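You operate a simulated robot arm through the tools that you are given. There is no shell and no other tool.

The job below is to be done with a simulated two-armed robot. You get a single attempt, and the scene is never put back.

## Task
Join the yellow cord end in the lever connector, ribbed side at RIB, and press TRY.
Fine: open both levers, seat the end from the ENDS rack, close both levers; the display must say GOOD; the other cord ends stay; the main switch stays off.

The check looks at the end state, three seconds after you hand in, the way a careful person would. Anything else that was tipped, shoved, dropped, spilled or broken makes it a failure.

## Robot
Two 7-joint arms with fingered hands on one trunk that stands fixed in place. Base frame: the origin is at the foot of the trunk, x ahead of it, y to its left, z up. Readings come in m, degrees, newtons and seconds.
The left shoulder is at [0.07, 0.162, 1.321], the right one opposite. With the tool pointing down near the work surface each hand reaches from about 0.22 to 0.8 m from the base axis, measured 20 degrees to its own side. Payload 4 kg a hand.
The tool frame of a hand sits at the grasp point between the pads (the TCP): z along the fingers, y along the line on which they close. The tips reach 0.026 m beyond it. The gripper opens to 0.132 m. The gripper's body begins 0.073 m behind the TCP. The gripper is a hand of 4 fingers: y runs from the thumb to the fingers, the wrist lies at [0, 0, -0.224] in the tool frame.
Orientation is told as [roll, pitch, yaw] about the base's x, y, z axes, in that order, counted from this pose: with the fingers straight down and closing along the base's y, the tool's x points along the base's -x, its y along +y and its z along -z.

## Interface
- The arms move only by the tool move_arm. It takes "left_motion", "right_motion" or both (then of equal length, played together; a hand with none holds still); each is a list of rows, each a list of 2 entries, a list of its own where there are three numbers: the shift along the tool's x, y, z in units of 200 mm (1.0 is 200 mm), then the turn, a rotation vector about the tool's x, y, z in units of 60 degrees (1.0 is 60 degrees). In form: [[[dx, dy, dz], [ax, ay, az]], ...]. A call has 1 to 20 rows; each row is the pose to reach, as a shift and turn from the pose commanded when the call began, along the tool's axes at that moment. A call with a number of a shift or a turn outside -1 to 1 is refused whole. Rows are played at 5 a second. More than 0.05 m and 8.6 degrees between two rows, and nothing of the call is played. Where a pose cannot be reached the arm comes as near as it can. A force on the tool above 40 N (or 10 N above the force at the start of the call, whichever is more), or a blocked arm, ends the call early, and 0.2 s more pass. In this call time passes only in rows, and 0.2 s behind the last. The reply holds the time, the measured pose of the TCP, the force on the tool along the base axes, the opening and the grip force, in the units named above and with some noise, with the torque about the TCP (base axes, N m) and any sound that the robot's microphone picked up.
- Cameras (640 x 400 px; columns grow to the right, rows downward): "scene" is now at [0.1143, 0.0605, 1.5486]; the picture's right is [0.68, -0.73, -0.00], its down [-0.42, -0.39, -0.82] and it looks along [0.60, 0.56, -0.58] (base axes); focal length 370 px, centre (320, 200). "left" rides on the left gripper at [-0.073, 0.006, -0.094] in its tool frame; the picture's right is [-0.08, -1.00, 0.00], its down [0.78, -0.06, -0.62] and it looks along [0.62, -0.05, 0.79] (tool axes); focal length 230 px, centre (320, 200). "right" rides on the right gripper at [0.073, 0.006, -0.094] in its tool frame; the picture's right is [-0.08, 1.00, 0.00], its down [-0.78, -0.06, -0.62] and it looks along [-0.61, -0.05, 0.79] (tool axes); focal length 230 px, centre (320, 200). There is no depth. A picture from a camera that has moved, and an enlarged one, comes with that camera's place and axes in the base frame and with its lens.
- snapshot(camera): a new picture of that camera. The clock stands still meanwhile.
- move_column(by): slides the trunk up (or, below 0, down) by that many m; the arms and the scene camera ride with it, the base frame stays. It gives what a move gives, with no picture.
- curl_fingers(finger1, finger2, finger3, thumb_bend, hand): sets how far each is bent, from 0 (flat) to 100 (curled in); at 30 the hand is open as for a grip, at 70 the pads meet at the TCP. One left out holds its place. A second passes; each finger stops where it meets its share of the squeeze, and holds until it gets a number again. It is the only way to open and close the hand. It gives what a move gives, with no picture; readings hold the bend of each and the force on the fingers (four entries, about 0 where the hand has none), thumb and palm.
- turn_head(pan, tilt): turns the head with the scene camera to pan (to the left, within 86 degrees either way) and tilt (down, from -29 to 69), counted from straight ahead of the robot. It gives what a move gives.
- zoom(camera, box): a new picture of the part [left, top, right, bottom] of that camera's present view, enlarged. The clock stands still meanwhile.
- close_job(): hands the job in; it is judged then, once.

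Nothing tells you positions but the pictures and the camera data. Unless the task says otherwise, let go and move clear before handing in.

The tools are called after "Request:" as a command line: name --argument value ..., lists and objects as JSON in quotes. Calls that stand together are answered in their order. move_arm: Moves the arms, as the interface text tells. Its arguments: {"type":"object","properties":{"left_motion":{"type":"array"},"right_motion":{"type":"array"}},"required":[]} The other tools are called the same way: move_column (by) slides the trunk up or down; curl_fingers (finger1, finger2, finger3, thumb_bend, hand) moves the fingers one by one; turn_head (pan, tilt) turns the head that bears the scene camera; snapshot (camera) takes a picture; zoom (camera, box) takes an enlarged picture of a part of a camera's view; close_job () hands the job in.

At the start:

```text
clock: 0.0
left_tool_pos: [0.4099, 0.5622, 1.1954]
left_tcp_rot: [0.0, 0.0, -0.1]
left_contact_force: [-0.3, 0.5, 0.0]
left_ft_torque: [0.0, 0.02, -0.01]
left_finger_gap: 0.1321
left_finger_force: 0.1
left_shape: jaw
left_bend: [30.0, 30.0, 30.0, 30.0]
left_finger forces: [0.1, 0.0, 0.0, 0.0, 0.0, 0.0]
right_tool_pos: [0.4777, 0.0818, 1.2514]
right_tcp_rot: [-0.1, 0.0, 0.0]
right_contact_force: [0.4, -0.7, 0.3]
right_ft_torque: [0.0, -0.04, -0.03]
right_finger_gap: 0.1316
right_finger_force: 0.1
right_shape: jaw
right_bend: [30.0, 30.0, 30.0, 30.0]
right_finger forces: [0.1, 0.0, 0.1, 0.0, 0.1, 0.0]
trunk travel left (down, up): [-0.8, 0.14]
head pan, tilt: [43.0, 35.3]
```

scene: 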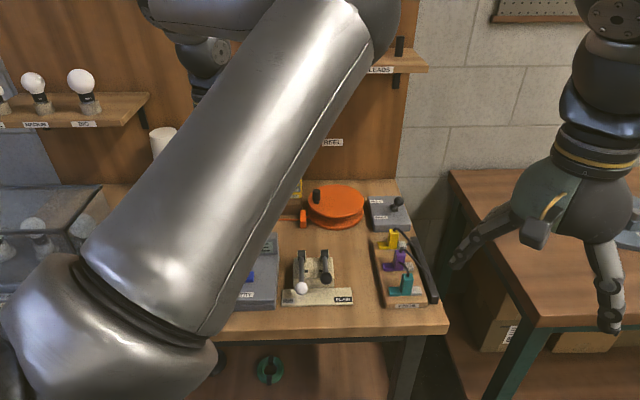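
right: 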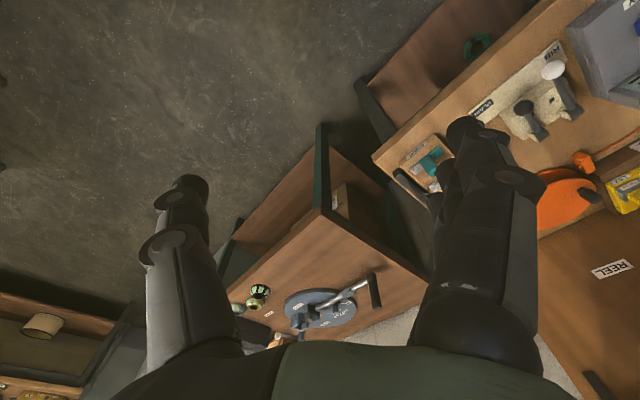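
left: 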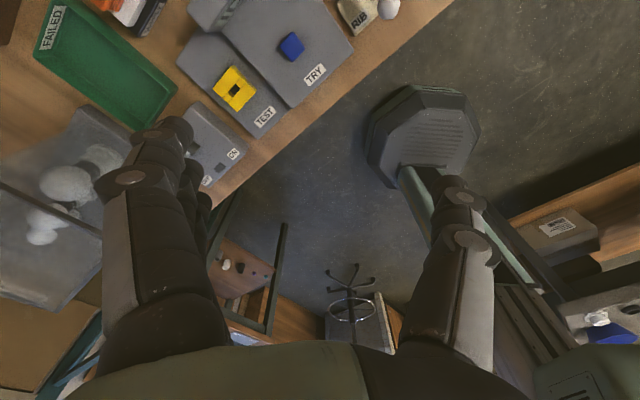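

The left arm blocks much of the head camera's view. I can see a bench ahead-left with a lever connector (PLAIN/RIB labels), a rack with three coloured ends (yellow, purple, teal) and a TRY box. I'll look closer first.

Request:
zoom --camera "scene" --box '[220, 160, 460, 310]'

Request:
zoom --camera "right" --box '[380, 0, 640, 240]'

Request:
zoom --camera "left" --box '[140, 0, 460, 200]'

```text
2.67 times, centred on (340, 235) of scene
camera zoom: at [0.1143, 0.0605, 1.5486], right [0.68, -0.73, 0.0], down [-0.42, -0.39, -0.82], along [0.6, 0.56, -0.58], focal length 986 px, centre (267, 107)
```

zoom: 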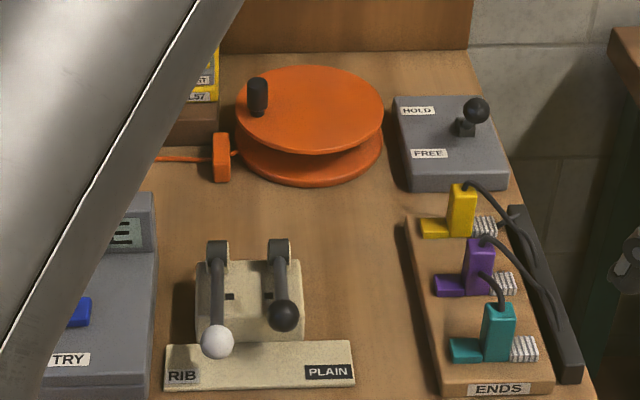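

```text
1.67 times, centred on (510, 120) of right
camera zoom: at [0.4041, 0.0879, 1.345], right [0.08, 1.0, 0.0], down [0.78, -0.06, 0.62], along [0.61, -0.05, -0.79], focal length 384 px, centre (3, 333)
```

zoom: 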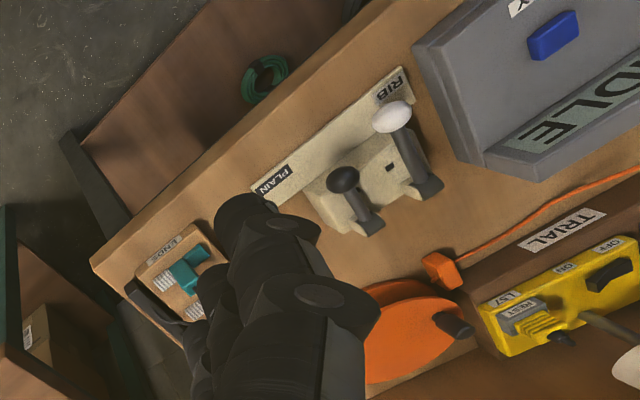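

```text
2.00 times, centred on (300, 100) of left
camera zoom: at [0.4843, 0.568, 1.2891], right [0.08, -1.0, 0.0], down [-0.78, -0.06, 0.62], along [-0.62, -0.05, -0.79], focal length 460 px, centre (360, 400)
```

zoom: 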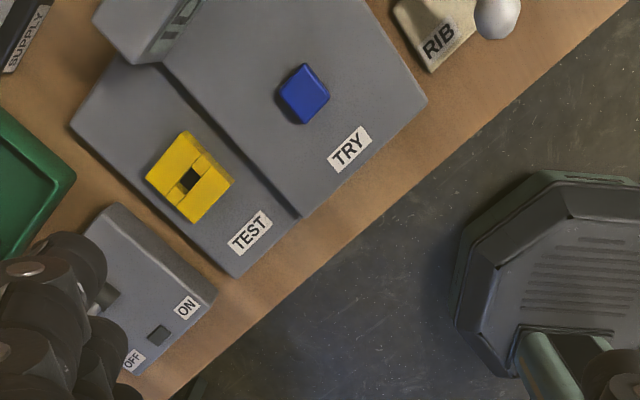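

The lever's white ball triangulates to about [0.50, 0.48, 0.90], so the bench is turned about 47° relative to my base. I'll pull the left arm back so that the head camera can see the connector, the rack and the TRY box.

Request:
move_arm --left_motion '[[[0.2, 0.1, 0], [0, 0, 0]], [[0.4, 0.2, 0], [0, 0, 0]], [[0.6, 0.3, 0], [0, 0, 0]], [[0.8, 0.4, 0], [0, 0, 0]], [[1.0, 0.5, 0], [0, 0, 0]]]'

Request:
snapshot --camera "scene"

```text
clock: 1.2
left_tool_pos: [0.2051, 0.6637, 1.1954]
left_tcp_rot: [-0.1, -0.1, -0.1]
left_contact_force: [0.1, -0.5, 0.1]
left_ft_torque: [-0.02, -0.03, 0.0]
left_finger_gap: 0.1317
left_finger_force: 0.0
left_shape: jaw
left_bend: [30.0, 30.0, 30.0, 30.0]
left_finger forces: [0.0, 0.0, 0.0, 0.0, 0.0, 0.1]
right_tool_pos: [0.4744, 0.0835, 1.2516]
right_tcp_rot: [0.0, -0.1, -0.1]
right_contact_force: [-0.4, 0.5, 0.5]
right_ft_torque: [0.01, -0.02, 0.0]
right_finger_gap: 0.1317
right_finger_force: 0.1
right_shape: jaw
right_bend: [30.0, 30.0, 30.0, 30.0]
right_finger forces: [0.0, 0.0, 0.1, 0.1, 0.1, 0.1]
trunk travel left (down, up): [-0.8, 0.14]
head pan, tilt: [43.0, 35.3]
```

```text
taken
camera scene: at [0.1117, 0.0625, 1.5487], right [0.68, -0.73, 0.0], down [-0.42, -0.4, -0.82], along [0.6, 0.56, -0.58], focal length 370 px, centre (320, 200)
```

scene: 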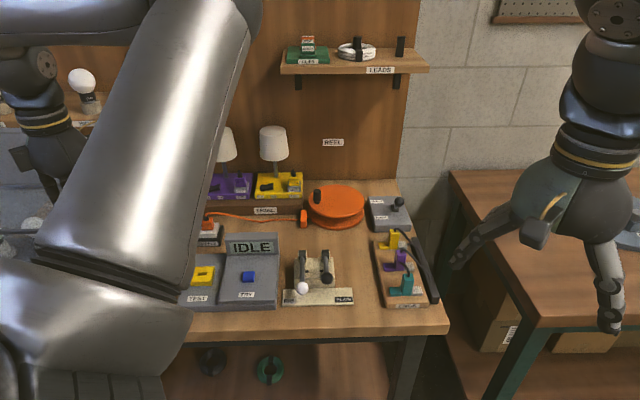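

The bench is in clear view now: TEST and TRY boxes, the lever connector, and the ENDS rack on the right. I'll zoom in on the details.

Request:
zoom --camera "scene" --box '[270, 235, 370, 310]'

Request:
zoom --camera "scene" --box '[355, 185, 455, 315]'

Request:
zoom --camera "scene" --box '[180, 170, 300, 320]'

Request:
snapshot --camera "left"

```text
5.33 times, centred on (320, 272) of scene
camera zoom: at [0.1117, 0.0625, 1.5487], right [0.68, -0.73, 0.0], down [-0.42, -0.4, -0.82], along [0.6, 0.56, -0.58], focal length 1973 px, centre (320, -187)
```

zoom: 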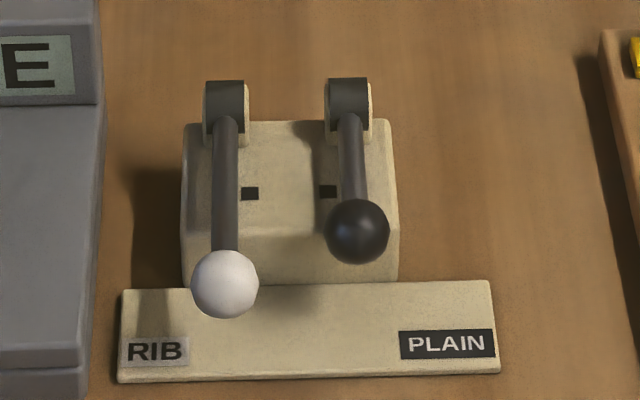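

```text
3.08 times, centred on (405, 250) of scene
camera zoom: at [0.1117, 0.0625, 1.5487], right [0.68, -0.73, 0.0], down [-0.42, -0.4, -0.82], along [0.6, 0.56, -0.58], focal length 1138 px, centre (58, 46)
```

zoom: 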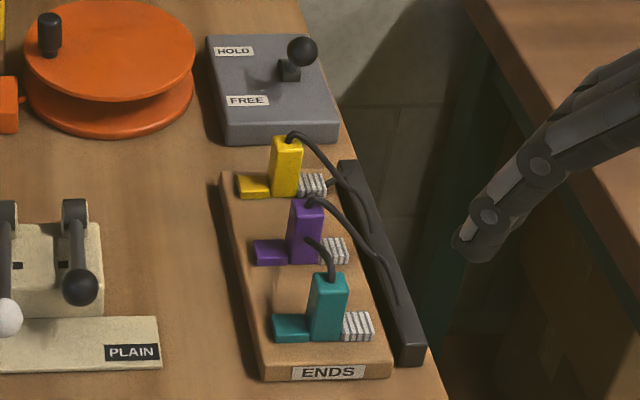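

```text
2.67 times, centred on (240, 245) of scene
camera zoom: at [0.1117, 0.0625, 1.5487], right [0.68, -0.73, 0.0], down [-0.42, -0.4, -0.82], along [0.6, 0.56, -0.58], focal length 986 px, centre (533, 80)
```

zoom: 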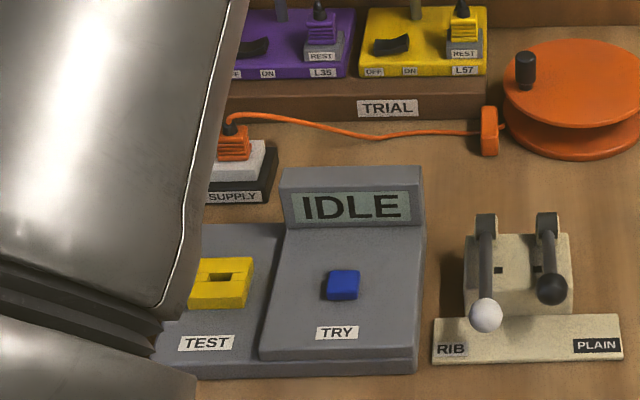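

```text
taken
camera left: at [0.2799, 0.6689, 1.289], right [0.08, -1.0, 0.0], down [-0.79, -0.06, 0.62], along [-0.61, -0.05, -0.79], focal length 230 px, centre (320, 200)
```

left: 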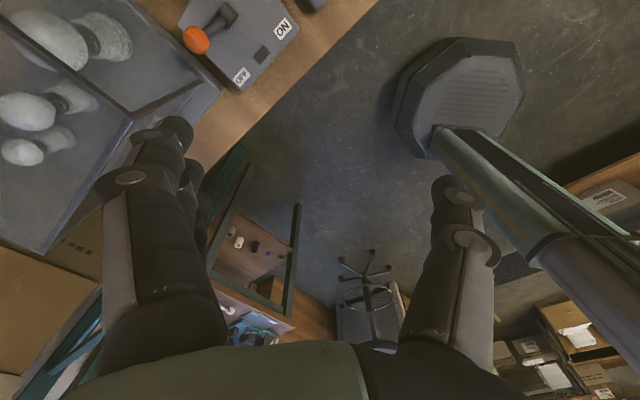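

The ends sit with their ribbed (white) side to the right, while RIB is on the left of the connector, so the yellow end has to be turned half round. The orange-knobbed main switch is far left and I'll keep away from it. I'll bring the right hand's camera over for a closer second view.

Request:
move_arm --right_motion '[[[0.05, 0.1, 0.04], [0, 0, -0.125]], [[0.1, 0.2, 0.08], [0, 0, -0.25]], [[0.15, 0.3, 0.12], [0, 0, -0.375]], [[0.2, 0.4, 0.16], [0, 0, -0.5]], [[0.25, 0.5, 0.2], [0, 0, -0.625]], [[0.3, 0.6, 0.25], [0, 0, -0.75]]]'

Request:
snapshot --camera "right"

Request:
snapshot --camera "scene"

```text
clock: 2.6
left_tool_pos: [0.2065, 0.6622, 1.1957]
left_tcp_rot: [-0.1, 0.0, 0.0]
left_contact_force: [-0.3, 0.3, 0.4]
left_ft_torque: [-0.01, 0.0, 0.01]
left_finger_gap: 0.132
left_finger_force: 0.0
left_shape: jaw
left_bend: [30.0, 30.0, 30.0, 30.0]
left_finger forces: [0.0, 0.0, 0.0, 0.0, 0.0, 0.1]
right_tool_pos: [0.4207, 0.2035, 1.2035]
right_tcp_rot: [0.3, -0.2, 44.6]
right_contact_force: [0.4, -0.7, -0.2]
right_ft_torque: [0.0, -0.01, 0.02]
right_finger_gap: 0.1321
right_finger_force: 0.1
right_shape: jaw
right_bend: [30.0, 30.0, 30.0, 30.0]
right_finger forces: [0.0, 0.0, 0.1, 0.1, 0.0, 0.0]
trunk travel left (down, up): [-0.8, 0.14]
head pan, tilt: [43.0, 35.3]
```

```text
taken
camera right: at [0.3644, 0.1547, 1.2968], right [-0.65, 0.76, 0.01], down [0.6, 0.5, 0.62], along [0.47, 0.4, -0.78], focal length 230 px, centre (320, 200)
```

right: 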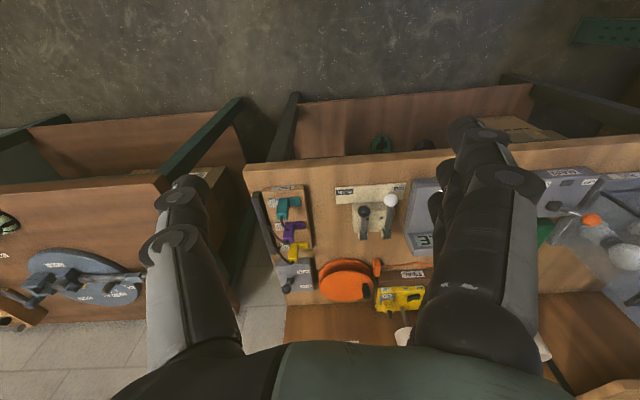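

```text
taken
camera scene: at [0.1141, 0.0616, 1.5486], right [0.68, -0.73, 0.0], down [-0.42, -0.39, -0.82], along [0.6, 0.56, -0.58], focal length 370 px, centre (320, 200)
```

scene: 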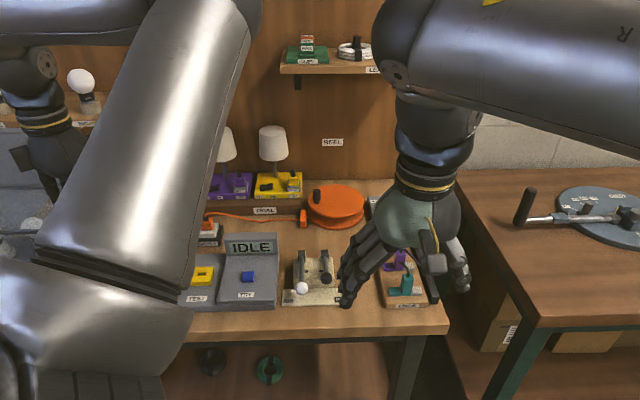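

The right camera now sees the connector and the whole rack between its fingers, upside down. I'll zoom in on both to measure them.

Request:
zoom --camera "right" --box '[320, 170, 440, 250]'

Request:
zoom --camera "right" --box '[240, 175, 340, 300]'

```text
5.00 times, centred on (380, 210) of right
camera zoom: at [0.3644, 0.1547, 1.2968], right [-0.65, 0.76, 0.01], down [0.6, 0.5, 0.62], along [0.47, 0.4, -0.78], focal length 1150 px, centre (20, 150)
```

zoom: 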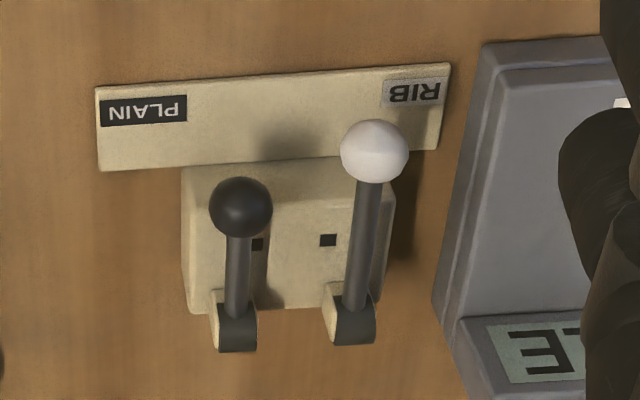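

```text
3.20 times, centred on (290, 238) of right
camera zoom: at [0.3644, 0.1547, 1.2968], right [-0.65, 0.76, 0.01], down [0.6, 0.5, 0.62], along [0.47, 0.4, -0.78], focal length 736 px, centre (416, 80)
```

zoom: 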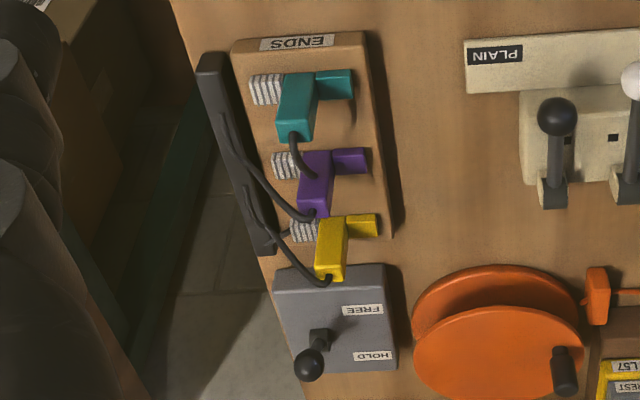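

The yellow end's top is roughly at [0.82, 0.44, 0.89], but those two rays are nearly parallel. I'll move the right camera sideways to get a better baseline.

Request:
move_arm --right_motion '[[[-0.014, -0.198, 0.0], [0, 0, -0.05]], [[-0.028, -0.396, 0.0], [0, 0, -0.1]], [[-0.042, -0.594, 0.0], [0, 0, -0.15]], [[-0.056, -0.792, 0.0], [0, 0, -0.2]], [[-0.07, -0.99, 0.0], [0, 0, -0.25]]]'

Request:
snapshot --camera "right"

Request:
zoom --camera "right" --box '[220, 120, 420, 245]'

```text
clock: 3.8
left_tool_pos: [0.2078, 0.6607, 1.1948]
left_tcp_rot: [0.0, 0.1, 0.0]
left_contact_force: [0.4, -0.1, 0.7]
left_ft_torque: [0.0, 0.01, 0.01]
left_finger_gap: 0.1318
left_finger_force: 0.1
left_shape: jaw
left_bend: [30.0, 30.0, 30.0, 30.0]
left_finger forces: [0.0, 0.1, 0.0, 0.0, 0.1, 0.0]
right_tool_pos: [0.5697, 0.0704, 1.1999]
right_tcp_rot: [0.1, 0.0, 60.2]
right_contact_force: [1.0, 0.0, 0.5]
right_ft_torque: [0.01, 0.0, 0.01]
right_finger_gap: 0.1319
right_finger_force: 0.0
right_shape: jaw
right_bend: [30.0, 30.0, 30.0, 30.0]
right_finger forces: [0.0, 0.0, 0.1, 0.0, 0.0, 0.0]
trunk travel left (down, up): [-0.8, 0.14]
head pan, tilt: [43.0, 35.3]
```

```text
taken
camera right: at [0.5279, 0.0097, 1.2933], right [-0.83, 0.56, 0.0], down [0.45, 0.65, 0.62], along [0.35, 0.51, -0.79], focal length 230 px, centre (320, 200)
```

right: 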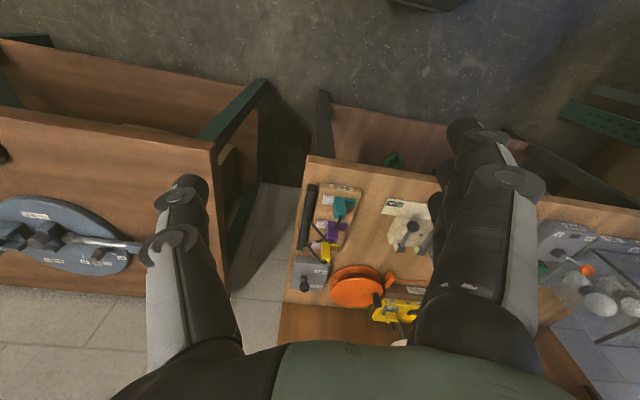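

```text
3.20 times, centred on (320, 182) of right
camera zoom: at [0.5279, 0.0097, 1.2933], right [-0.83, 0.56, 0.0], down [0.45, 0.65, 0.62], along [0.35, 0.51, -0.79], focal length 736 px, centre (320, 256)
```

zoom: 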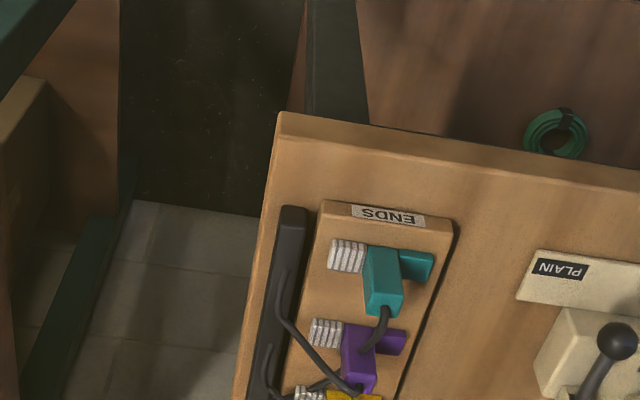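

Request:
zoom --camera "right" --box '[280, 170, 380, 295]'

Request:
zoom --camera "right" --box '[370, 190, 450, 270]'

Request:
zoom --camera "scene" --box '[365, 190, 445, 310]'

```text
3.20 times, centred on (330, 232) of right
camera zoom: at [0.5279, 0.0097, 1.2933], right [-0.83, 0.56, 0.0], down [0.45, 0.65, 0.62], along [0.35, 0.51, -0.79], focal length 736 px, centre (288, 96)
```

zoom: 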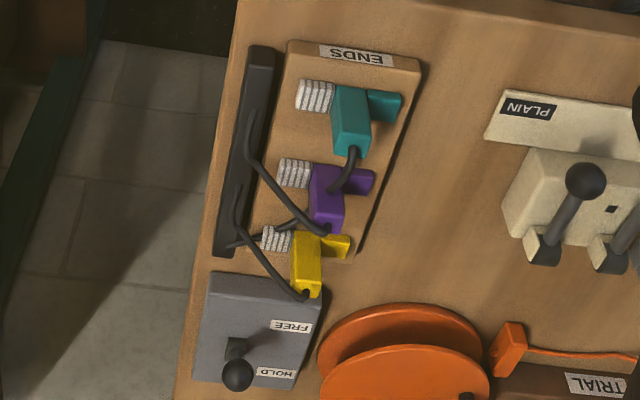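

```text
5.00 times, centred on (410, 230) of right
camera zoom: at [0.5279, 0.0097, 1.2933], right [-0.83, 0.56, 0.0], down [0.45, 0.65, 0.62], along [0.35, 0.51, -0.79], focal length 1150 px, centre (-130, 50)
```

zoom: 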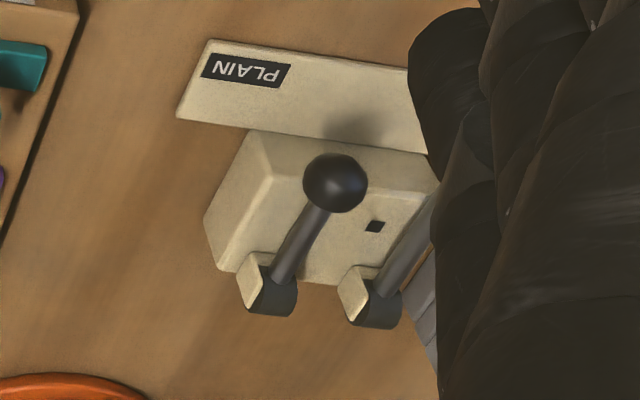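

```text
3.33 times, centred on (405, 250) of scene
camera zoom: at [0.1156, 0.0595, 1.5485], right [0.68, -0.73, 0.0], down [-0.42, -0.39, -0.82], along [0.6, 0.56, -0.58], focal length 1233 px, centre (37, 33)
```

zoom: 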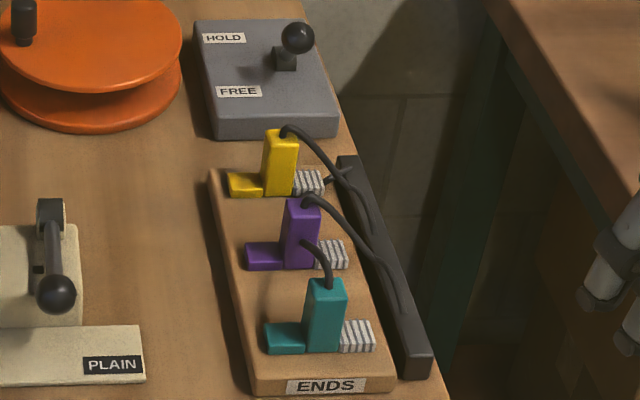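

Triangulated positions so far: the bench frame is turned 45°. The yellow grip top is at about [0.798, 0.429, 0.918] and the connector centre at about [0.575, 0.514, 0.872]. The levers pivot at the back, with balls at [0.502, 0.481, 0.902] (white) and [0.566, 0.462, 0.895] (black). Next I'll look at the hand's shape so I know how the fingers are laid out.

Request:
zoom --camera "scene" --box '[440, 60, 640, 320]'

Request:
zoom --camera "left" --box '[80, 100, 540, 390]'

```text
1.54 times, centred on (540, 190) of scene
camera zoom: at [0.1156, 0.0595, 1.5485], right [0.68, -0.73, 0.0], down [-0.42, -0.39, -0.82], along [0.6, 0.56, -0.58], focal length 569 px, centre (-18, 215)
```

zoom: 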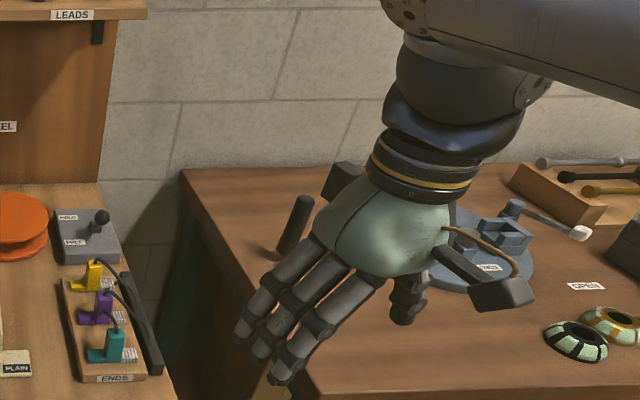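

```text
1.38 times, centred on (310, 245) of left
camera zoom: at [0.2834, 0.6665, 1.2896], right [0.08, -1.0, 0.0], down [-0.78, -0.06, 0.62], along [-0.62, -0.05, -0.79], focal length 317 px, centre (334, 138)
```

zoom: 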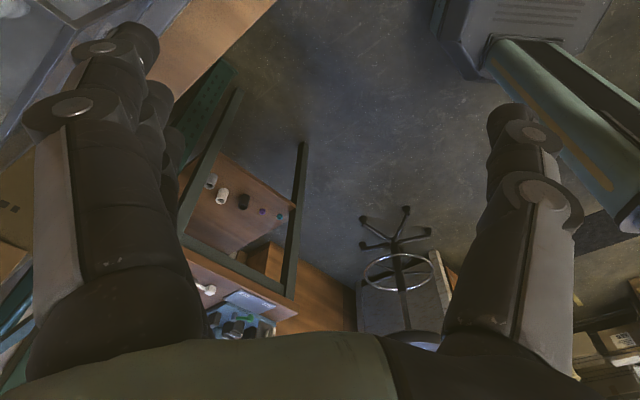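

The hand has three side-by-side fingers opposite a thumb. I'll open the levers with the left hand closing across the balls (yaw 45°, thumb between the levers). First I'll move the left hand towards the connector, staying high, and narrow its opening.

Request:
move_arm --left_motion '[[[-0.154, -0.092, 0.045], [0, 0, -0.075]], [[-0.308, -0.184, 0.09], [0, 0, -0.15]], [[-0.462, -0.276, 0.135], [0, 0, -0.225]], [[-0.616, -0.368, 0.18], [0, 0, -0.3]], [[-0.77, -0.46, 0.225], [0, 0, -0.375]]]' --right_motion '[[[0, 0, 0], [0, 0, -0.05]], [[0, 0, 0], [0, 0, -0.1]], [[0, 0, 0], [0, 0, -0.15]], [[0, 0, 0], [0, 0, -0.2]], [[0, 0, 0], [0, 0, -0.25]]]'

Request:
curl_fingers --hand "left" --finger1 50 --finger2 50 --finger3 50 --thumb_bend 50

Request:
snapshot --camera "scene"

Request:
snapshot --camera "left"

Request:
snapshot --camera "right"

```text
clock: 5.0
left_tool_pos: [0.3635, 0.5689, 1.1514]
left_tcp_rot: [0.1, 0.2, 22.6]
left_contact_force: [0.1, 0.2, 0.3]
left_ft_torque: [0.05, 0.03, -0.03]
left_finger_gap: 0.132
left_finger_force: 0.0
left_shape: jaw
left_bend: [30.0, 30.0, 30.0, 30.0]
left_finger forces: [0.0, 0.1, 0.0, 0.0, 0.1, 0.1]
right_tool_pos: [0.5691, 0.071, 1.2011]
right_tcp_rot: [0.1, -0.1, 75.0]
right_contact_force: [-0.6, -1.1, 0.6]
right_ft_torque: [-0.03, -0.01, 0.0]
right_finger_gap: 0.1318
right_finger_force: 0.2
right_shape: jaw
right_bend: [30.0, 30.0, 30.0, 30.0]
right_finger forces: [0.1, 0.0, 0.0, 0.0, 0.0, 0.0]
trunk travel left (down, up): [-0.8, 0.14]
head pan, tilt: [43.0, 35.3]
```

```text
clock: 6.0
left_tool_pos: [0.363, 0.5686, 1.1502]
left_tcp_rot: [0.0, 0.0, 22.6]
left_contact_force: [0.3, 0.1, 0.4]
left_ft_torque: [0.01, 0.0, 0.02]
left_finger_gap: 0.0715
left_finger_force: 0.0
left_shape: fingers
left_bend: [50.0, 50.0, 50.0, 50.0]
left_finger forces: [0.0, 0.0, 0.0, 0.0, 0.1, 0.0]
right_tool_pos: [0.5665, 0.0721, 1.2021]
right_tcp_rot: [0.0, 0.0, 74.9]
right_contact_force: [0.1, -0.5, 0.1]
right_ft_torque: [0.0, -0.04, 0.03]
right_finger_gap: 0.1319
right_finger_force: 0.1
right_shape: jaw
right_bend: [30.0, 30.0, 30.0, 30.0]
right_finger forces: [0.0, 0.0, 0.1, 0.0, 0.1, 0.1]
trunk travel left (down, up): [-0.8, 0.14]
head pan, tilt: [43.0, 35.3]
```

```text
taken
camera scene: at [0.1142, 0.0605, 1.5486], right [0.68, -0.73, 0.0], down [-0.42, -0.39, -0.82], along [0.6, 0.56, -0.58], focal length 370 px, centre (320, 200)
```

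scene: 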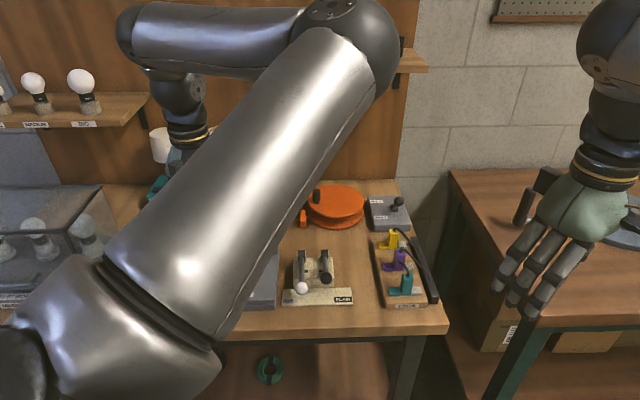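

```text
taken
camera left: at [0.4299, 0.6022, 1.245], right [0.45, -0.89, 0.0], down [-0.7, -0.36, 0.62], along [-0.55, -0.28, -0.79], focal length 230 px, centre (320, 200)
```

left: 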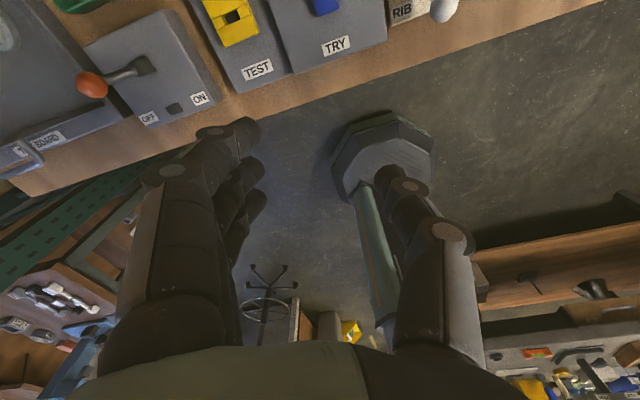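

```text
taken
camera right: at [0.5425, 0.0027, 1.2949], right [-0.94, 0.33, 0.0], down [0.26, 0.74, 0.62], along [0.21, 0.58, -0.79], focal length 230 px, centre (320, 200)
```

right: 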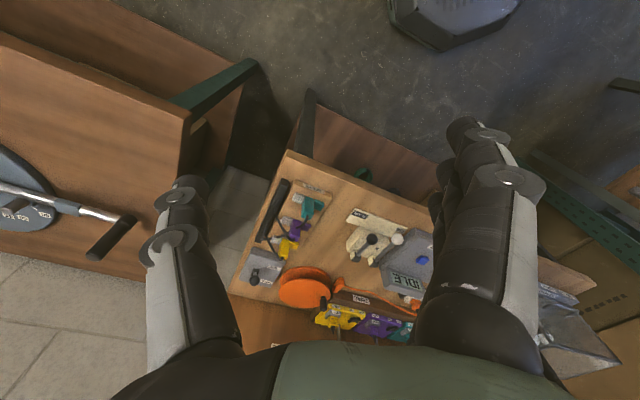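

The left hand is pre-shaped with a 71 mm gap. The left arm covers part of the head view, but the right-hand camera sees the connector from the side. I'll move the left hand above the white ball at z≈1.05, yaw 45°.

Request:
move_arm --left_motion '[[[-0.095, -0.134, 0.1], [0, 0, -0.075]], [[-0.19, -0.269, 0.2], [0, 0, -0.15]], [[-0.286, -0.403, 0.3], [0, 0, -0.225]], [[-0.381, -0.538, 0.4], [0, 0, -0.3]], [[-0.476, -0.672, 0.5], [0, 0, -0.375]]]'

Request:
snapshot --camera "scene"

Request:
snapshot --camera "left"

Request:
snapshot --camera "right"

```text
clock: 7.2
left_tool_pos: [0.5044, 0.4812, 1.0511]
left_tcp_rot: [0.0, 0.1, 45.1]
left_contact_force: [1.0, 0.8, 0.2]
left_ft_torque: [0.01, -0.01, 0.02]
left_finger_gap: 0.0714
left_finger_force: 0.0
left_shape: fingers
left_bend: [50.0, 50.0, 50.0, 50.0]
left_finger forces: [0.0, 0.1, 0.0, 0.0, 0.1, 0.0]
right_tool_pos: [0.5691, 0.0714, 1.2012]
right_tcp_rot: [0.2, -0.1, 75.0]
right_contact_force: [0.6, -0.8, 0.0]
right_ft_torque: [-0.02, 0.0, 0.02]
right_finger_gap: 0.1317
right_finger_force: 0.1
right_shape: jaw
right_bend: [30.0, 30.0, 30.0, 30.0]
right_finger forces: [0.0, 0.0, 0.1, 0.0, 0.0, 0.1]
trunk travel left (down, up): [-0.8, 0.14]
head pan, tilt: [43.0, 35.3]
```

```text
taken
camera scene: at [0.1158, 0.0599, 1.5485], right [0.68, -0.73, 0.0], down [-0.42, -0.39, -0.82], along [0.6, 0.56, -0.58], focal length 370 px, centre (320, 200)
```

scene: 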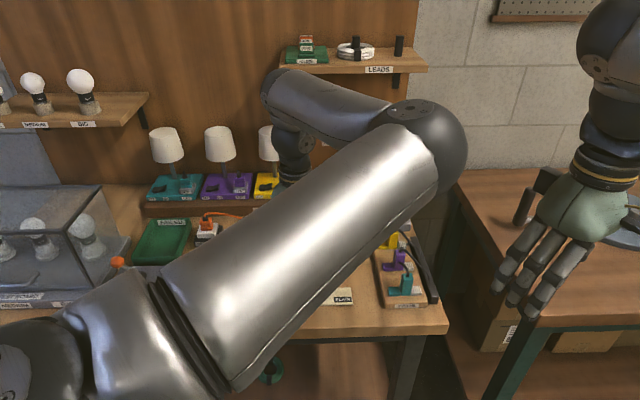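

```text
taken
camera left: at [0.5532, 0.5374, 1.1447], right [0.76, -0.65, 0.0], down [-0.51, -0.6, 0.62], along [-0.4, -0.47, -0.79], focal length 230 px, centre (320, 200)
```

left: 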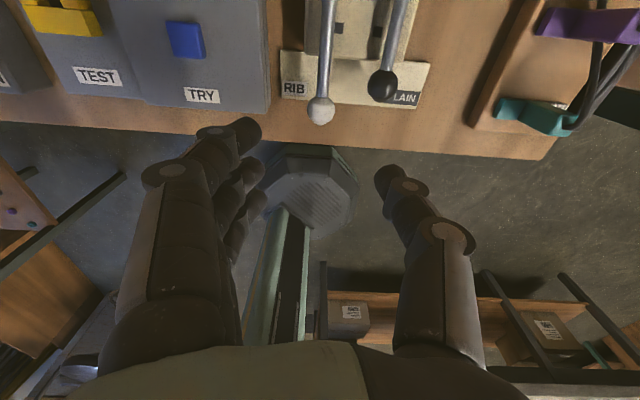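

```text
taken
camera right: at [0.5438, 0.0023, 1.2943], right [-0.94, 0.33, 0.0], down [0.26, 0.74, 0.62], along [0.2, 0.58, -0.79], focal length 230 px, centre (320, 200)
```

right: 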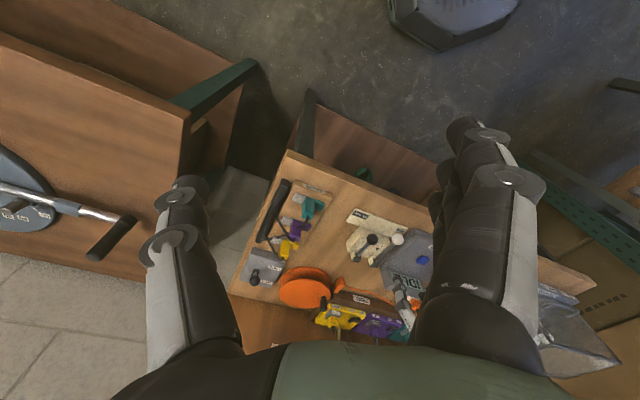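

The left camera shows the white ball directly below the grasp point (the ray matches). I'll narrow the hand a bit and lower it most of the way, keeping clear of the TRY box on the left.

Request:
curl_fingers --hand "left" --finger1 56 --finger2 56 --finger3 56 --thumb_bend 56

Request:
move_arm --left_motion '[[[0, 0, 0.12], [0, 0, 0]], [[0, 0, 0.24], [0, 0, 0]], [[0, 0, 0.36], [0, 0, 0]], [[0, 0, 0.48], [0, 0, 0]]]'

Request:
snapshot --camera "left"

Request:
snapshot --camera "scene"

```text
clock: 8.2
left_tool_pos: [0.5018, 0.4828, 1.051]
left_tcp_rot: [0.0, -0.1, 45.0]
left_contact_force: [0.1, -0.1, -0.4]
left_ft_torque: [0.01, 0.04, -0.01]
left_finger_gap: 0.0522
left_finger_force: 0.1
left_shape: fingers
left_bend: [56.0, 56.0, 56.0, 56.0]
left_finger forces: [0.0, 0.1, 0.0, 0.0, 0.1, 0.0]
right_tool_pos: [0.5672, 0.0723, 1.2017]
right_tcp_rot: [-0.1, 0.0, 75.1]
right_contact_force: [1.1, -0.5, 0.1]
right_ft_torque: [-0.02, -0.02, -0.02]
right_finger_gap: 0.1318
right_finger_force: 0.1
right_shape: jaw
right_bend: [30.0, 30.0, 30.0, 30.0]
right_finger forces: [0.0, 0.1, 0.0, 0.0, 0.0, 0.0]
trunk travel left (down, up): [-0.8, 0.14]
head pan, tilt: [43.0, 35.3]
```

```text
clock: 9.2
left_tool_pos: [0.5047, 0.4831, 0.9524]
left_tcp_rot: [-0.1, 0.1, 45.0]
left_contact_force: [0.2, 0.1, 0.5]
left_ft_torque: [0.01, 0.03, 0.05]
left_finger_gap: 0.0521
left_finger_force: 0.1
left_shape: fingers
left_bend: [56.0, 56.0, 56.0, 56.0]
left_finger forces: [0.1, 0.0, 0.1, 0.1, 0.1, 0.0]
right_tool_pos: [0.5682, 0.0719, 1.2011]
right_tcp_rot: [0.1, 0.0, 75.0]
right_contact_force: [0.1, 0.6, -0.4]
right_ft_torque: [0.0, 0.01, 0.01]
right_finger_gap: 0.1319
right_finger_force: 0.2
right_shape: jaw
right_bend: [30.0, 30.0, 30.0, 30.0]
right_finger forces: [0.0, 0.0, 0.0, 0.0, 0.0, 0.0]
trunk travel left (down, up): [-0.8, 0.14]
head pan, tilt: [43.0, 35.3]
```

```text
taken
camera left: at [0.5537, 0.5389, 1.0468], right [0.76, -0.65, 0.0], down [-0.51, -0.6, 0.62], along [-0.4, -0.47, -0.79], focal length 230 px, centre (320, 200)
```

left: 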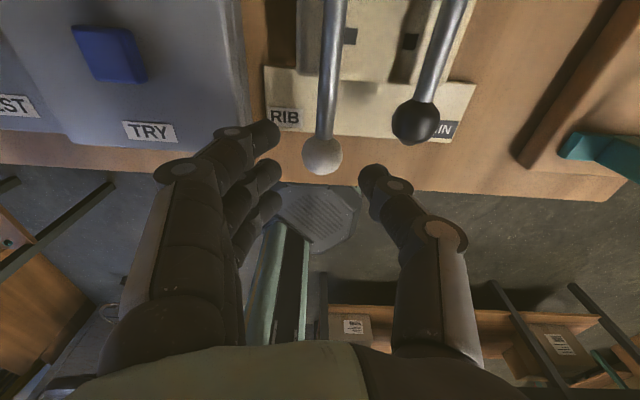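

```text
taken
camera scene: at [0.115, 0.0611, 1.5485], right [0.68, -0.73, 0.0], down [-0.42, -0.39, -0.82], along [0.6, 0.56, -0.58], focal length 370 px, centre (320, 200)
```

scene: 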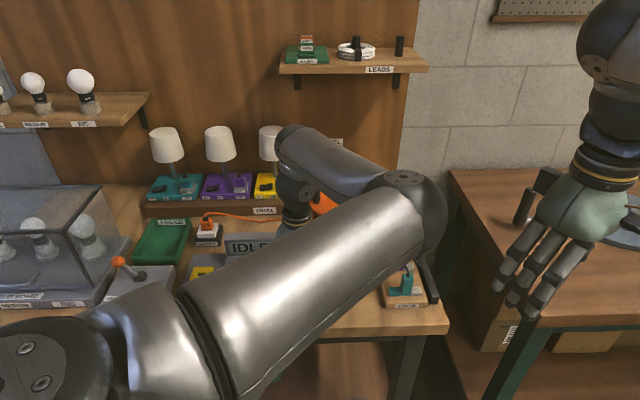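

The white ball is still exactly on the tool axis, about 50 mm below. I'll go down to it and then close gently. I'll also shift the right hand a little further right, to keep it clear of the left elbow.

Request:
move_arm --left_motion '[[[0, 0, 0.08], [0, 0, 0]], [[0, 0, 0.16], [0, 0, 0]], [[0, 0, 0.25], [0, 0, 0]]]' --right_motion '[[[0, -0.2, 0], [0, 0, 0]], [[0, -0.4, 0], [0, 0, 0]], [[0, -0.6, 0], [0, 0, 0]]]'

Request:
snapshot --camera "left"

Request:
snapshot --camera "right"

```text
clock: 10.0
left_tool_pos: [0.5022, 0.481, 0.9033]
left_tcp_rot: [0.0, -0.1, 45.0]
left_contact_force: [-0.4, 0.3, -0.5]
left_ft_torque: [0.07, -0.05, -0.01]
left_finger_gap: 0.0522
left_finger_force: 0.0
left_shape: fingers
left_bend: [56.0, 56.0, 56.0, 56.0]
left_finger forces: [0.0, 0.0, 0.0, 0.0, 0.0, 0.0]
right_tool_pos: [0.6508, 0.0361, 1.1906]
right_tcp_rot: [0.1, -0.3, 75.0]
right_contact_force: [-0.3, -0.1, 0.7]
right_ft_torque: [0.02, 0.01, 0.04]
right_finger_gap: 0.1317
right_finger_force: 0.1
right_shape: jaw
right_bend: [30.0, 30.0, 30.0, 30.0]
right_finger forces: [0.0, 0.0, 0.0, 0.1, 0.0, 0.0]
right hand out of reach, approached as far as the arm can: row 3
trunk travel left (down, up): [-0.8, 0.14]
head pan, tilt: [43.0, 35.3]
```

```text
taken
camera left: at [0.5516, 0.5362, 0.998], right [0.76, -0.65, 0.0], down [-0.51, -0.6, 0.62], along [-0.4, -0.47, -0.79], focal length 230 px, centre (320, 200)
```

left: 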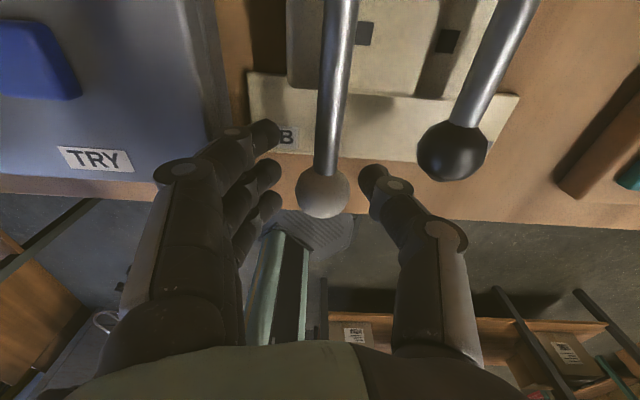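

```text
taken
camera right: at [0.6269, -0.0334, 1.2845], right [-0.94, 0.33, 0.0], down [0.26, 0.74, 0.62], along [0.21, 0.58, -0.79], focal length 230 px, centre (320, 200)
```

right: 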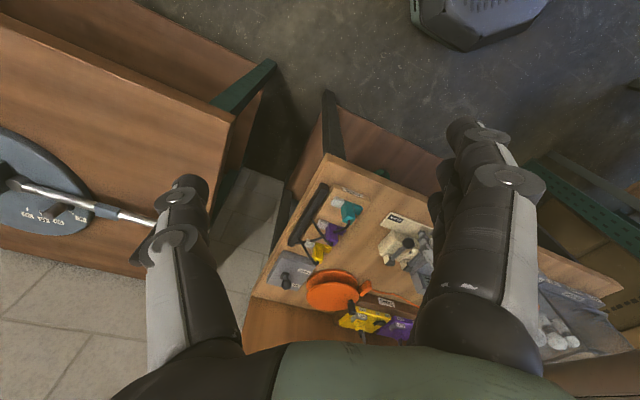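

The ball is now between the finger pads at the grasp point, level with the middle finger and thumb. I'll close only the middle finger and thumb on it.

Request:
curl_fingers --hand "left" --finger2 64 --thumb_bend 64

Request:
snapshot --camera "left"

```text
clock: 11.0
left_tool_pos: [0.5019, 0.4825, 0.9042]
left_tcp_rot: [-0.1, 0.0, 45.0]
left_contact_force: [2.1, -1.3, -1.0]
left_ft_torque: [0.01, -0.01, 0.02]
left_finger_gap: 0.0418
left_finger_force: 1.5
left_shape: fingers
left_bend: [56.0, 64.0, 56.0, 63.0]
left_finger forces: [0.1, 0.0, 0.0, 0.0, 1.8, 0.1]
right_tool_pos: [0.6517, 0.0374, 1.1908]
right_tcp_rot: [0.0, -0.2, 75.0]
right_contact_force: [-0.1, 0.9, 0.0]
right_ft_torque: [0.03, 0.05, 0.0]
right_finger_gap: 0.1319
right_finger_force: 0.1
right_shape: jaw
right_bend: [30.0, 30.0, 30.0, 30.0]
right_finger forces: [0.0, 0.0, 0.1, 0.0, 0.0, 0.1]
trunk travel left (down, up): [-0.8, 0.14]
head pan, tilt: [43.0, 35.3]
```

```text
taken
camera left: at [0.5517, 0.5376, 0.9969], right [0.76, -0.65, 0.0], down [-0.51, -0.6, 0.62], along [-0.4, -0.47, -0.79], focal length 230 px, centre (320, 200)
```

left: 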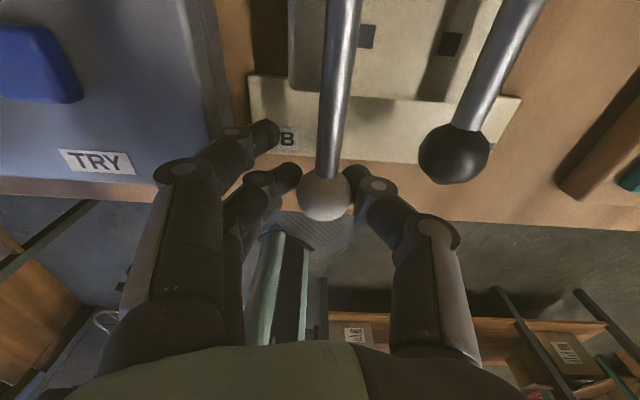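

The thumb touches the ball (1.8 N) but the middle finger hasn't reached it yet. I'll close the finger a little more.

Request:
curl_fingers --hand "left" --finger2 69

```text
clock: 12.0
left_tool_pos: [0.5021, 0.4833, 0.9018]
left_tcp_rot: [0.0, 0.0, 45.0]
left_contact_force: [0.4, -1.9, -0.7]
left_ft_torque: [0.01, 0.06, 0.02]
left_finger_gap: 0.0419
left_finger_force: 1.9
left_shape: fingers
left_bend: [56.0, 67.0, 56.0, 63.0]
left_finger forces: [0.0, 1.7, 0.0, 0.1, 2.0, 0.1]
right_tool_pos: [0.6514, 0.0377, 1.1901]
right_tcp_rot: [0.0, -0.1, 74.9]
right_contact_force: [0.2, -0.1, -0.5]
right_ft_torque: [0.05, 0.02, 0.0]
right_finger_gap: 0.132
right_finger_force: 0.0
right_shape: jaw
right_bend: [30.0, 30.0, 30.0, 30.0]
right_finger forces: [0.0, 0.1, 0.1, 0.0, 0.0, 0.0]
trunk travel left (down, up): [-0.8, 0.14]
head pan, tilt: [43.0, 35.3]
```

Both pads now hold the ball lightly (about 2 N each). I'll try a first small lift along the lever's arc (pivot about 108 mm behind the ball) and check that it follows.

Request:
move_arm --left_motion '[[[-0.007, 0, -0.055], [0, 0, 0]], [[-0.02, 0, -0.115], [0, 0, 0]], [[-0.045, 0, -0.175], [0, 0, 0]], [[-0.0715, 0, -0.236], [0, 0, 0]]]'

Request:
snapshot --camera "left"

```text
clock: 13.0
left_tool_pos: [0.5128, 0.4915, 0.9507]
left_tcp_rot: [-0.1, 0.0, 45.0]
left_contact_force: [-0.9, 0.9, -0.8]
left_ft_torque: [0.0, -0.01, 0.0]
left_finger_gap: 0.0406
left_finger_force: 0.6
left_shape: fingers
left_bend: [56.0, 67.0, 56.0, 64.0]
left_finger forces: [0.0, 1.2, 0.1, 0.0, 0.5, 0.0]
right_tool_pos: [0.6511, 0.0385, 1.1918]
right_tcp_rot: [0.0, -0.1, 75.0]
right_contact_force: [0.3, -0.4, 0.5]
right_ft_torque: [-0.04, 0.03, -0.01]
right_finger_gap: 0.1316
right_finger_force: 0.0
right_shape: jaw
right_bend: [30.0, 30.0, 30.0, 30.0]
right_finger forces: [0.1, 0.0, 0.0, 0.0, 0.0, 0.1]
trunk travel left (down, up): [-0.8, 0.14]
head pan, tilt: [43.0, 35.3]
```

```text
taken
camera left: at [0.562, 0.5473, 1.046], right [0.76, -0.65, 0.0], down [-0.51, -0.6, 0.62], along [-0.4, -0.47, -0.79], focal length 230 px, centre (320, 200)
```

left: 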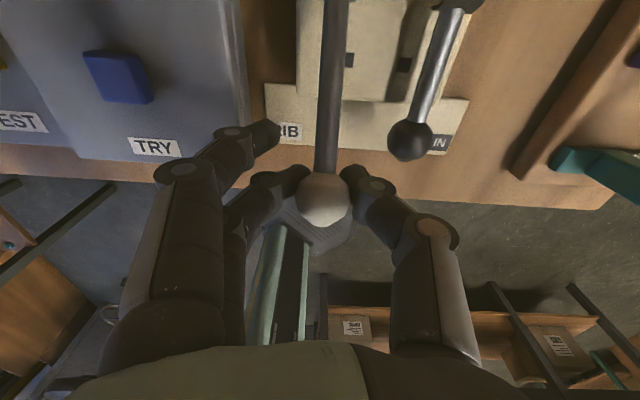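

The ball follows the fingers cleanly and the lever is at about 30°. I'll continue the arc towards upright.

Request:
move_arm --left_motion '[[[-0.0395, 0, -0.059], [0, 0, 0]], [[-0.086, 0, -0.112], [0, 0, 0]], [[-0.139, 0, -0.159], [0, 0, 0]], [[-0.198, 0, -0.198], [0, 0, 0]], [[-0.262, 0, -0.2295], [0, 0, 0]]]'

Request:
snapshot --camera "left"

Request:
zoom --camera "right" --box '[260, 170, 440, 340]'

```text
clock: 14.2
left_tool_pos: [0.5512, 0.5315, 0.9964]
left_tcp_rot: [-0.1, 0.0, 44.9]
left_contact_force: [0.4, -0.1, 0.1]
left_ft_torque: [0.0, -0.04, -0.01]
left_finger_gap: 0.0402
left_finger_force: 0.0
left_shape: fingers
left_bend: [56.0, 69.0, 56.0, 64.0]
left_finger forces: [0.0, 0.1, 0.0, 0.0, 0.0, 0.0]
right_tool_pos: [0.6515, 0.0383, 1.1908]
right_tcp_rot: [0.0, 0.0, 75.1]
right_contact_force: [-0.2, 0.1, -0.2]
right_ft_torque: [-0.02, -0.01, 0.0]
right_finger_gap: 0.1317
right_finger_force: 0.2
right_shape: jaw
right_bend: [30.0, 30.0, 30.0, 30.0]
right_finger forces: [0.1, 0.0, 0.0, 0.0, 0.0, 0.0]
trunk travel left (down, up): [-0.8, 0.14]
head pan, tilt: [43.0, 35.3]
```

```text
taken
camera left: at [0.5998, 0.5861, 1.0903], right [0.76, -0.65, 0.0], down [-0.51, -0.6, 0.62], along [-0.4, -0.47, -0.79], focal length 230 px, centre (320, 200)
```

left: 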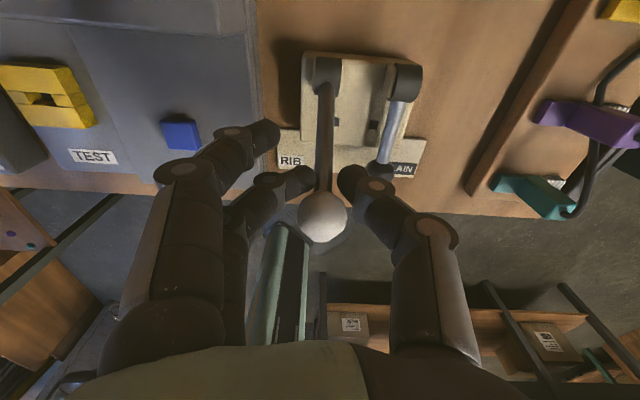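

```text
2.35 times, centred on (350, 255) of right
camera zoom: at [0.6269, -0.0308, 1.2841], right [-0.94, 0.33, 0.0], down [0.26, 0.74, 0.62], along [0.21, 0.58, -0.79], focal length 541 px, centre (249, 71)
```

zoom: 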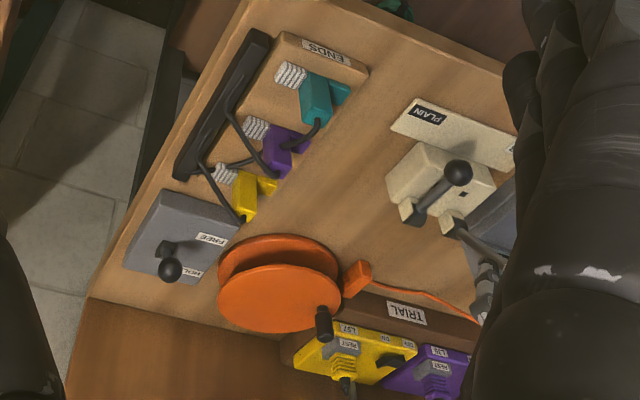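

The ball slipped out at about 60° and now sits some 14 mm on the near side of the grip, with the lever holding its position. I'll open, slide the hand to the near side of the ball, close the middle finger and thumb, and push the lever back the rest of the way.

Request:
curl_fingers --hand "left" --finger1 54 --finger2 55 --finger3 55 --thumb_bend 55

Request:
move_arm --left_motion '[[[0.08, 0, 0], [0, 0, 0]], [[0.16, 0, 0], [0, 0, 0]], [[0.25, 0, 0], [0, 0, 0]]]'

Request:
curl_fingers --hand "left" --finger2 70 --thumb_bend 70

Request:
snapshot --camera "left"

```text
clock: 15.2
left_tool_pos: [0.5493, 0.5304, 0.9969]
left_tcp_rot: [0.0, -0.1, 45.1]
left_contact_force: [-0.3, -0.3, 0.2]
left_ft_torque: [-0.01, -0.02, -0.04]
left_finger_gap: 0.0551
left_finger_force: 0.1
left_shape: fingers
left_bend: [54.0, 55.0, 55.0, 55.0]
left_finger forces: [0.0, 0.0, 0.0, 0.0, 0.0, 0.0]
right_tool_pos: [0.6511, 0.0381, 1.1915]
right_tcp_rot: [0.0, -0.2, 75.0]
right_contact_force: [0.8, 0.1, 0.0]
right_ft_torque: [-0.01, 0.02, 0.0]
right_finger_gap: 0.132
right_finger_force: 0.2
right_shape: jaw
right_bend: [30.0, 30.0, 30.0, 30.0]
right_finger forces: [0.1, 0.1, 0.0, 0.1, 0.0, 0.0]
trunk travel left (down, up): [-0.8, 0.14]
head pan, tilt: [43.0, 35.3]
```

```text
clock: 16.0
left_tool_pos: [0.5148, 0.4951, 0.9967]
left_tcp_rot: [0.1, 0.0, 44.9]
left_contact_force: [0.3, -0.3, 0.4]
left_ft_torque: [-0.01, 0.01, 0.0]
left_finger_gap: 0.0555
left_finger_force: 0.1
left_shape: fingers
left_bend: [54.0, 55.0, 55.0, 55.0]
left_finger forces: [0.1, 0.0, 0.0, 0.0, 0.1, 0.1]
right_tool_pos: [0.6514, 0.0378, 1.1916]
right_tcp_rot: [0.0, -0.1, 75.0]
right_contact_force: [0.5, 0.6, -0.5]
right_ft_torque: [-0.01, 0.0, -0.02]
right_finger_gap: 0.1319
right_finger_force: 0.0
right_shape: jaw
right_bend: [30.0, 30.0, 30.0, 30.0]
right_finger forces: [0.1, 0.0, 0.0, 0.1, 0.0, 0.1]
trunk travel left (down, up): [-0.8, 0.14]
head pan, tilt: [43.0, 35.3]
```

```text
clock: 17.0
left_tool_pos: [0.5143, 0.4953, 0.9971]
left_tcp_rot: [0.0, 0.0, 45.0]
left_contact_force: [0.9, -0.4, 0.4]
left_ft_torque: [0.02, 0.0, 0.0]
left_finger_gap: 0.0346
left_finger_force: 0.1
left_shape: fingers
left_bend: [54.0, 70.0, 55.0, 70.0]
left_finger forces: [0.0, 0.0, 0.0, 0.1, 0.1, 0.0]
right_tool_pos: [0.6513, 0.0365, 1.1901]
right_tcp_rot: [0.0, -0.1, 75.1]
right_contact_force: [1.0, -0.3, 0.5]
right_ft_torque: [0.01, 0.01, 0.01]
right_finger_gap: 0.1318
right_finger_force: 0.2
right_shape: jaw
right_bend: [30.0, 30.0, 30.0, 30.0]
right_finger forces: [0.0, 0.0, 0.0, 0.1, 0.1, 0.0]
trunk travel left (down, up): [-0.8, 0.14]
head pan, tilt: [43.0, 35.3]
```

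```text
taken
camera left: at [0.5646, 0.551, 1.0908], right [0.76, -0.65, 0.0], down [-0.51, -0.6, 0.62], along [-0.4, -0.47, -0.79], focal length 230 px, centre (320, 200)
```

left: 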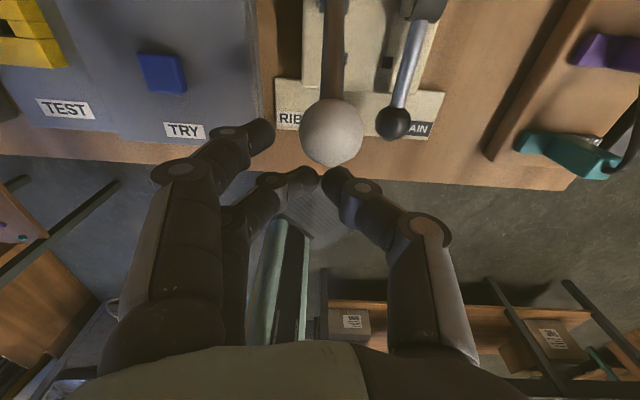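

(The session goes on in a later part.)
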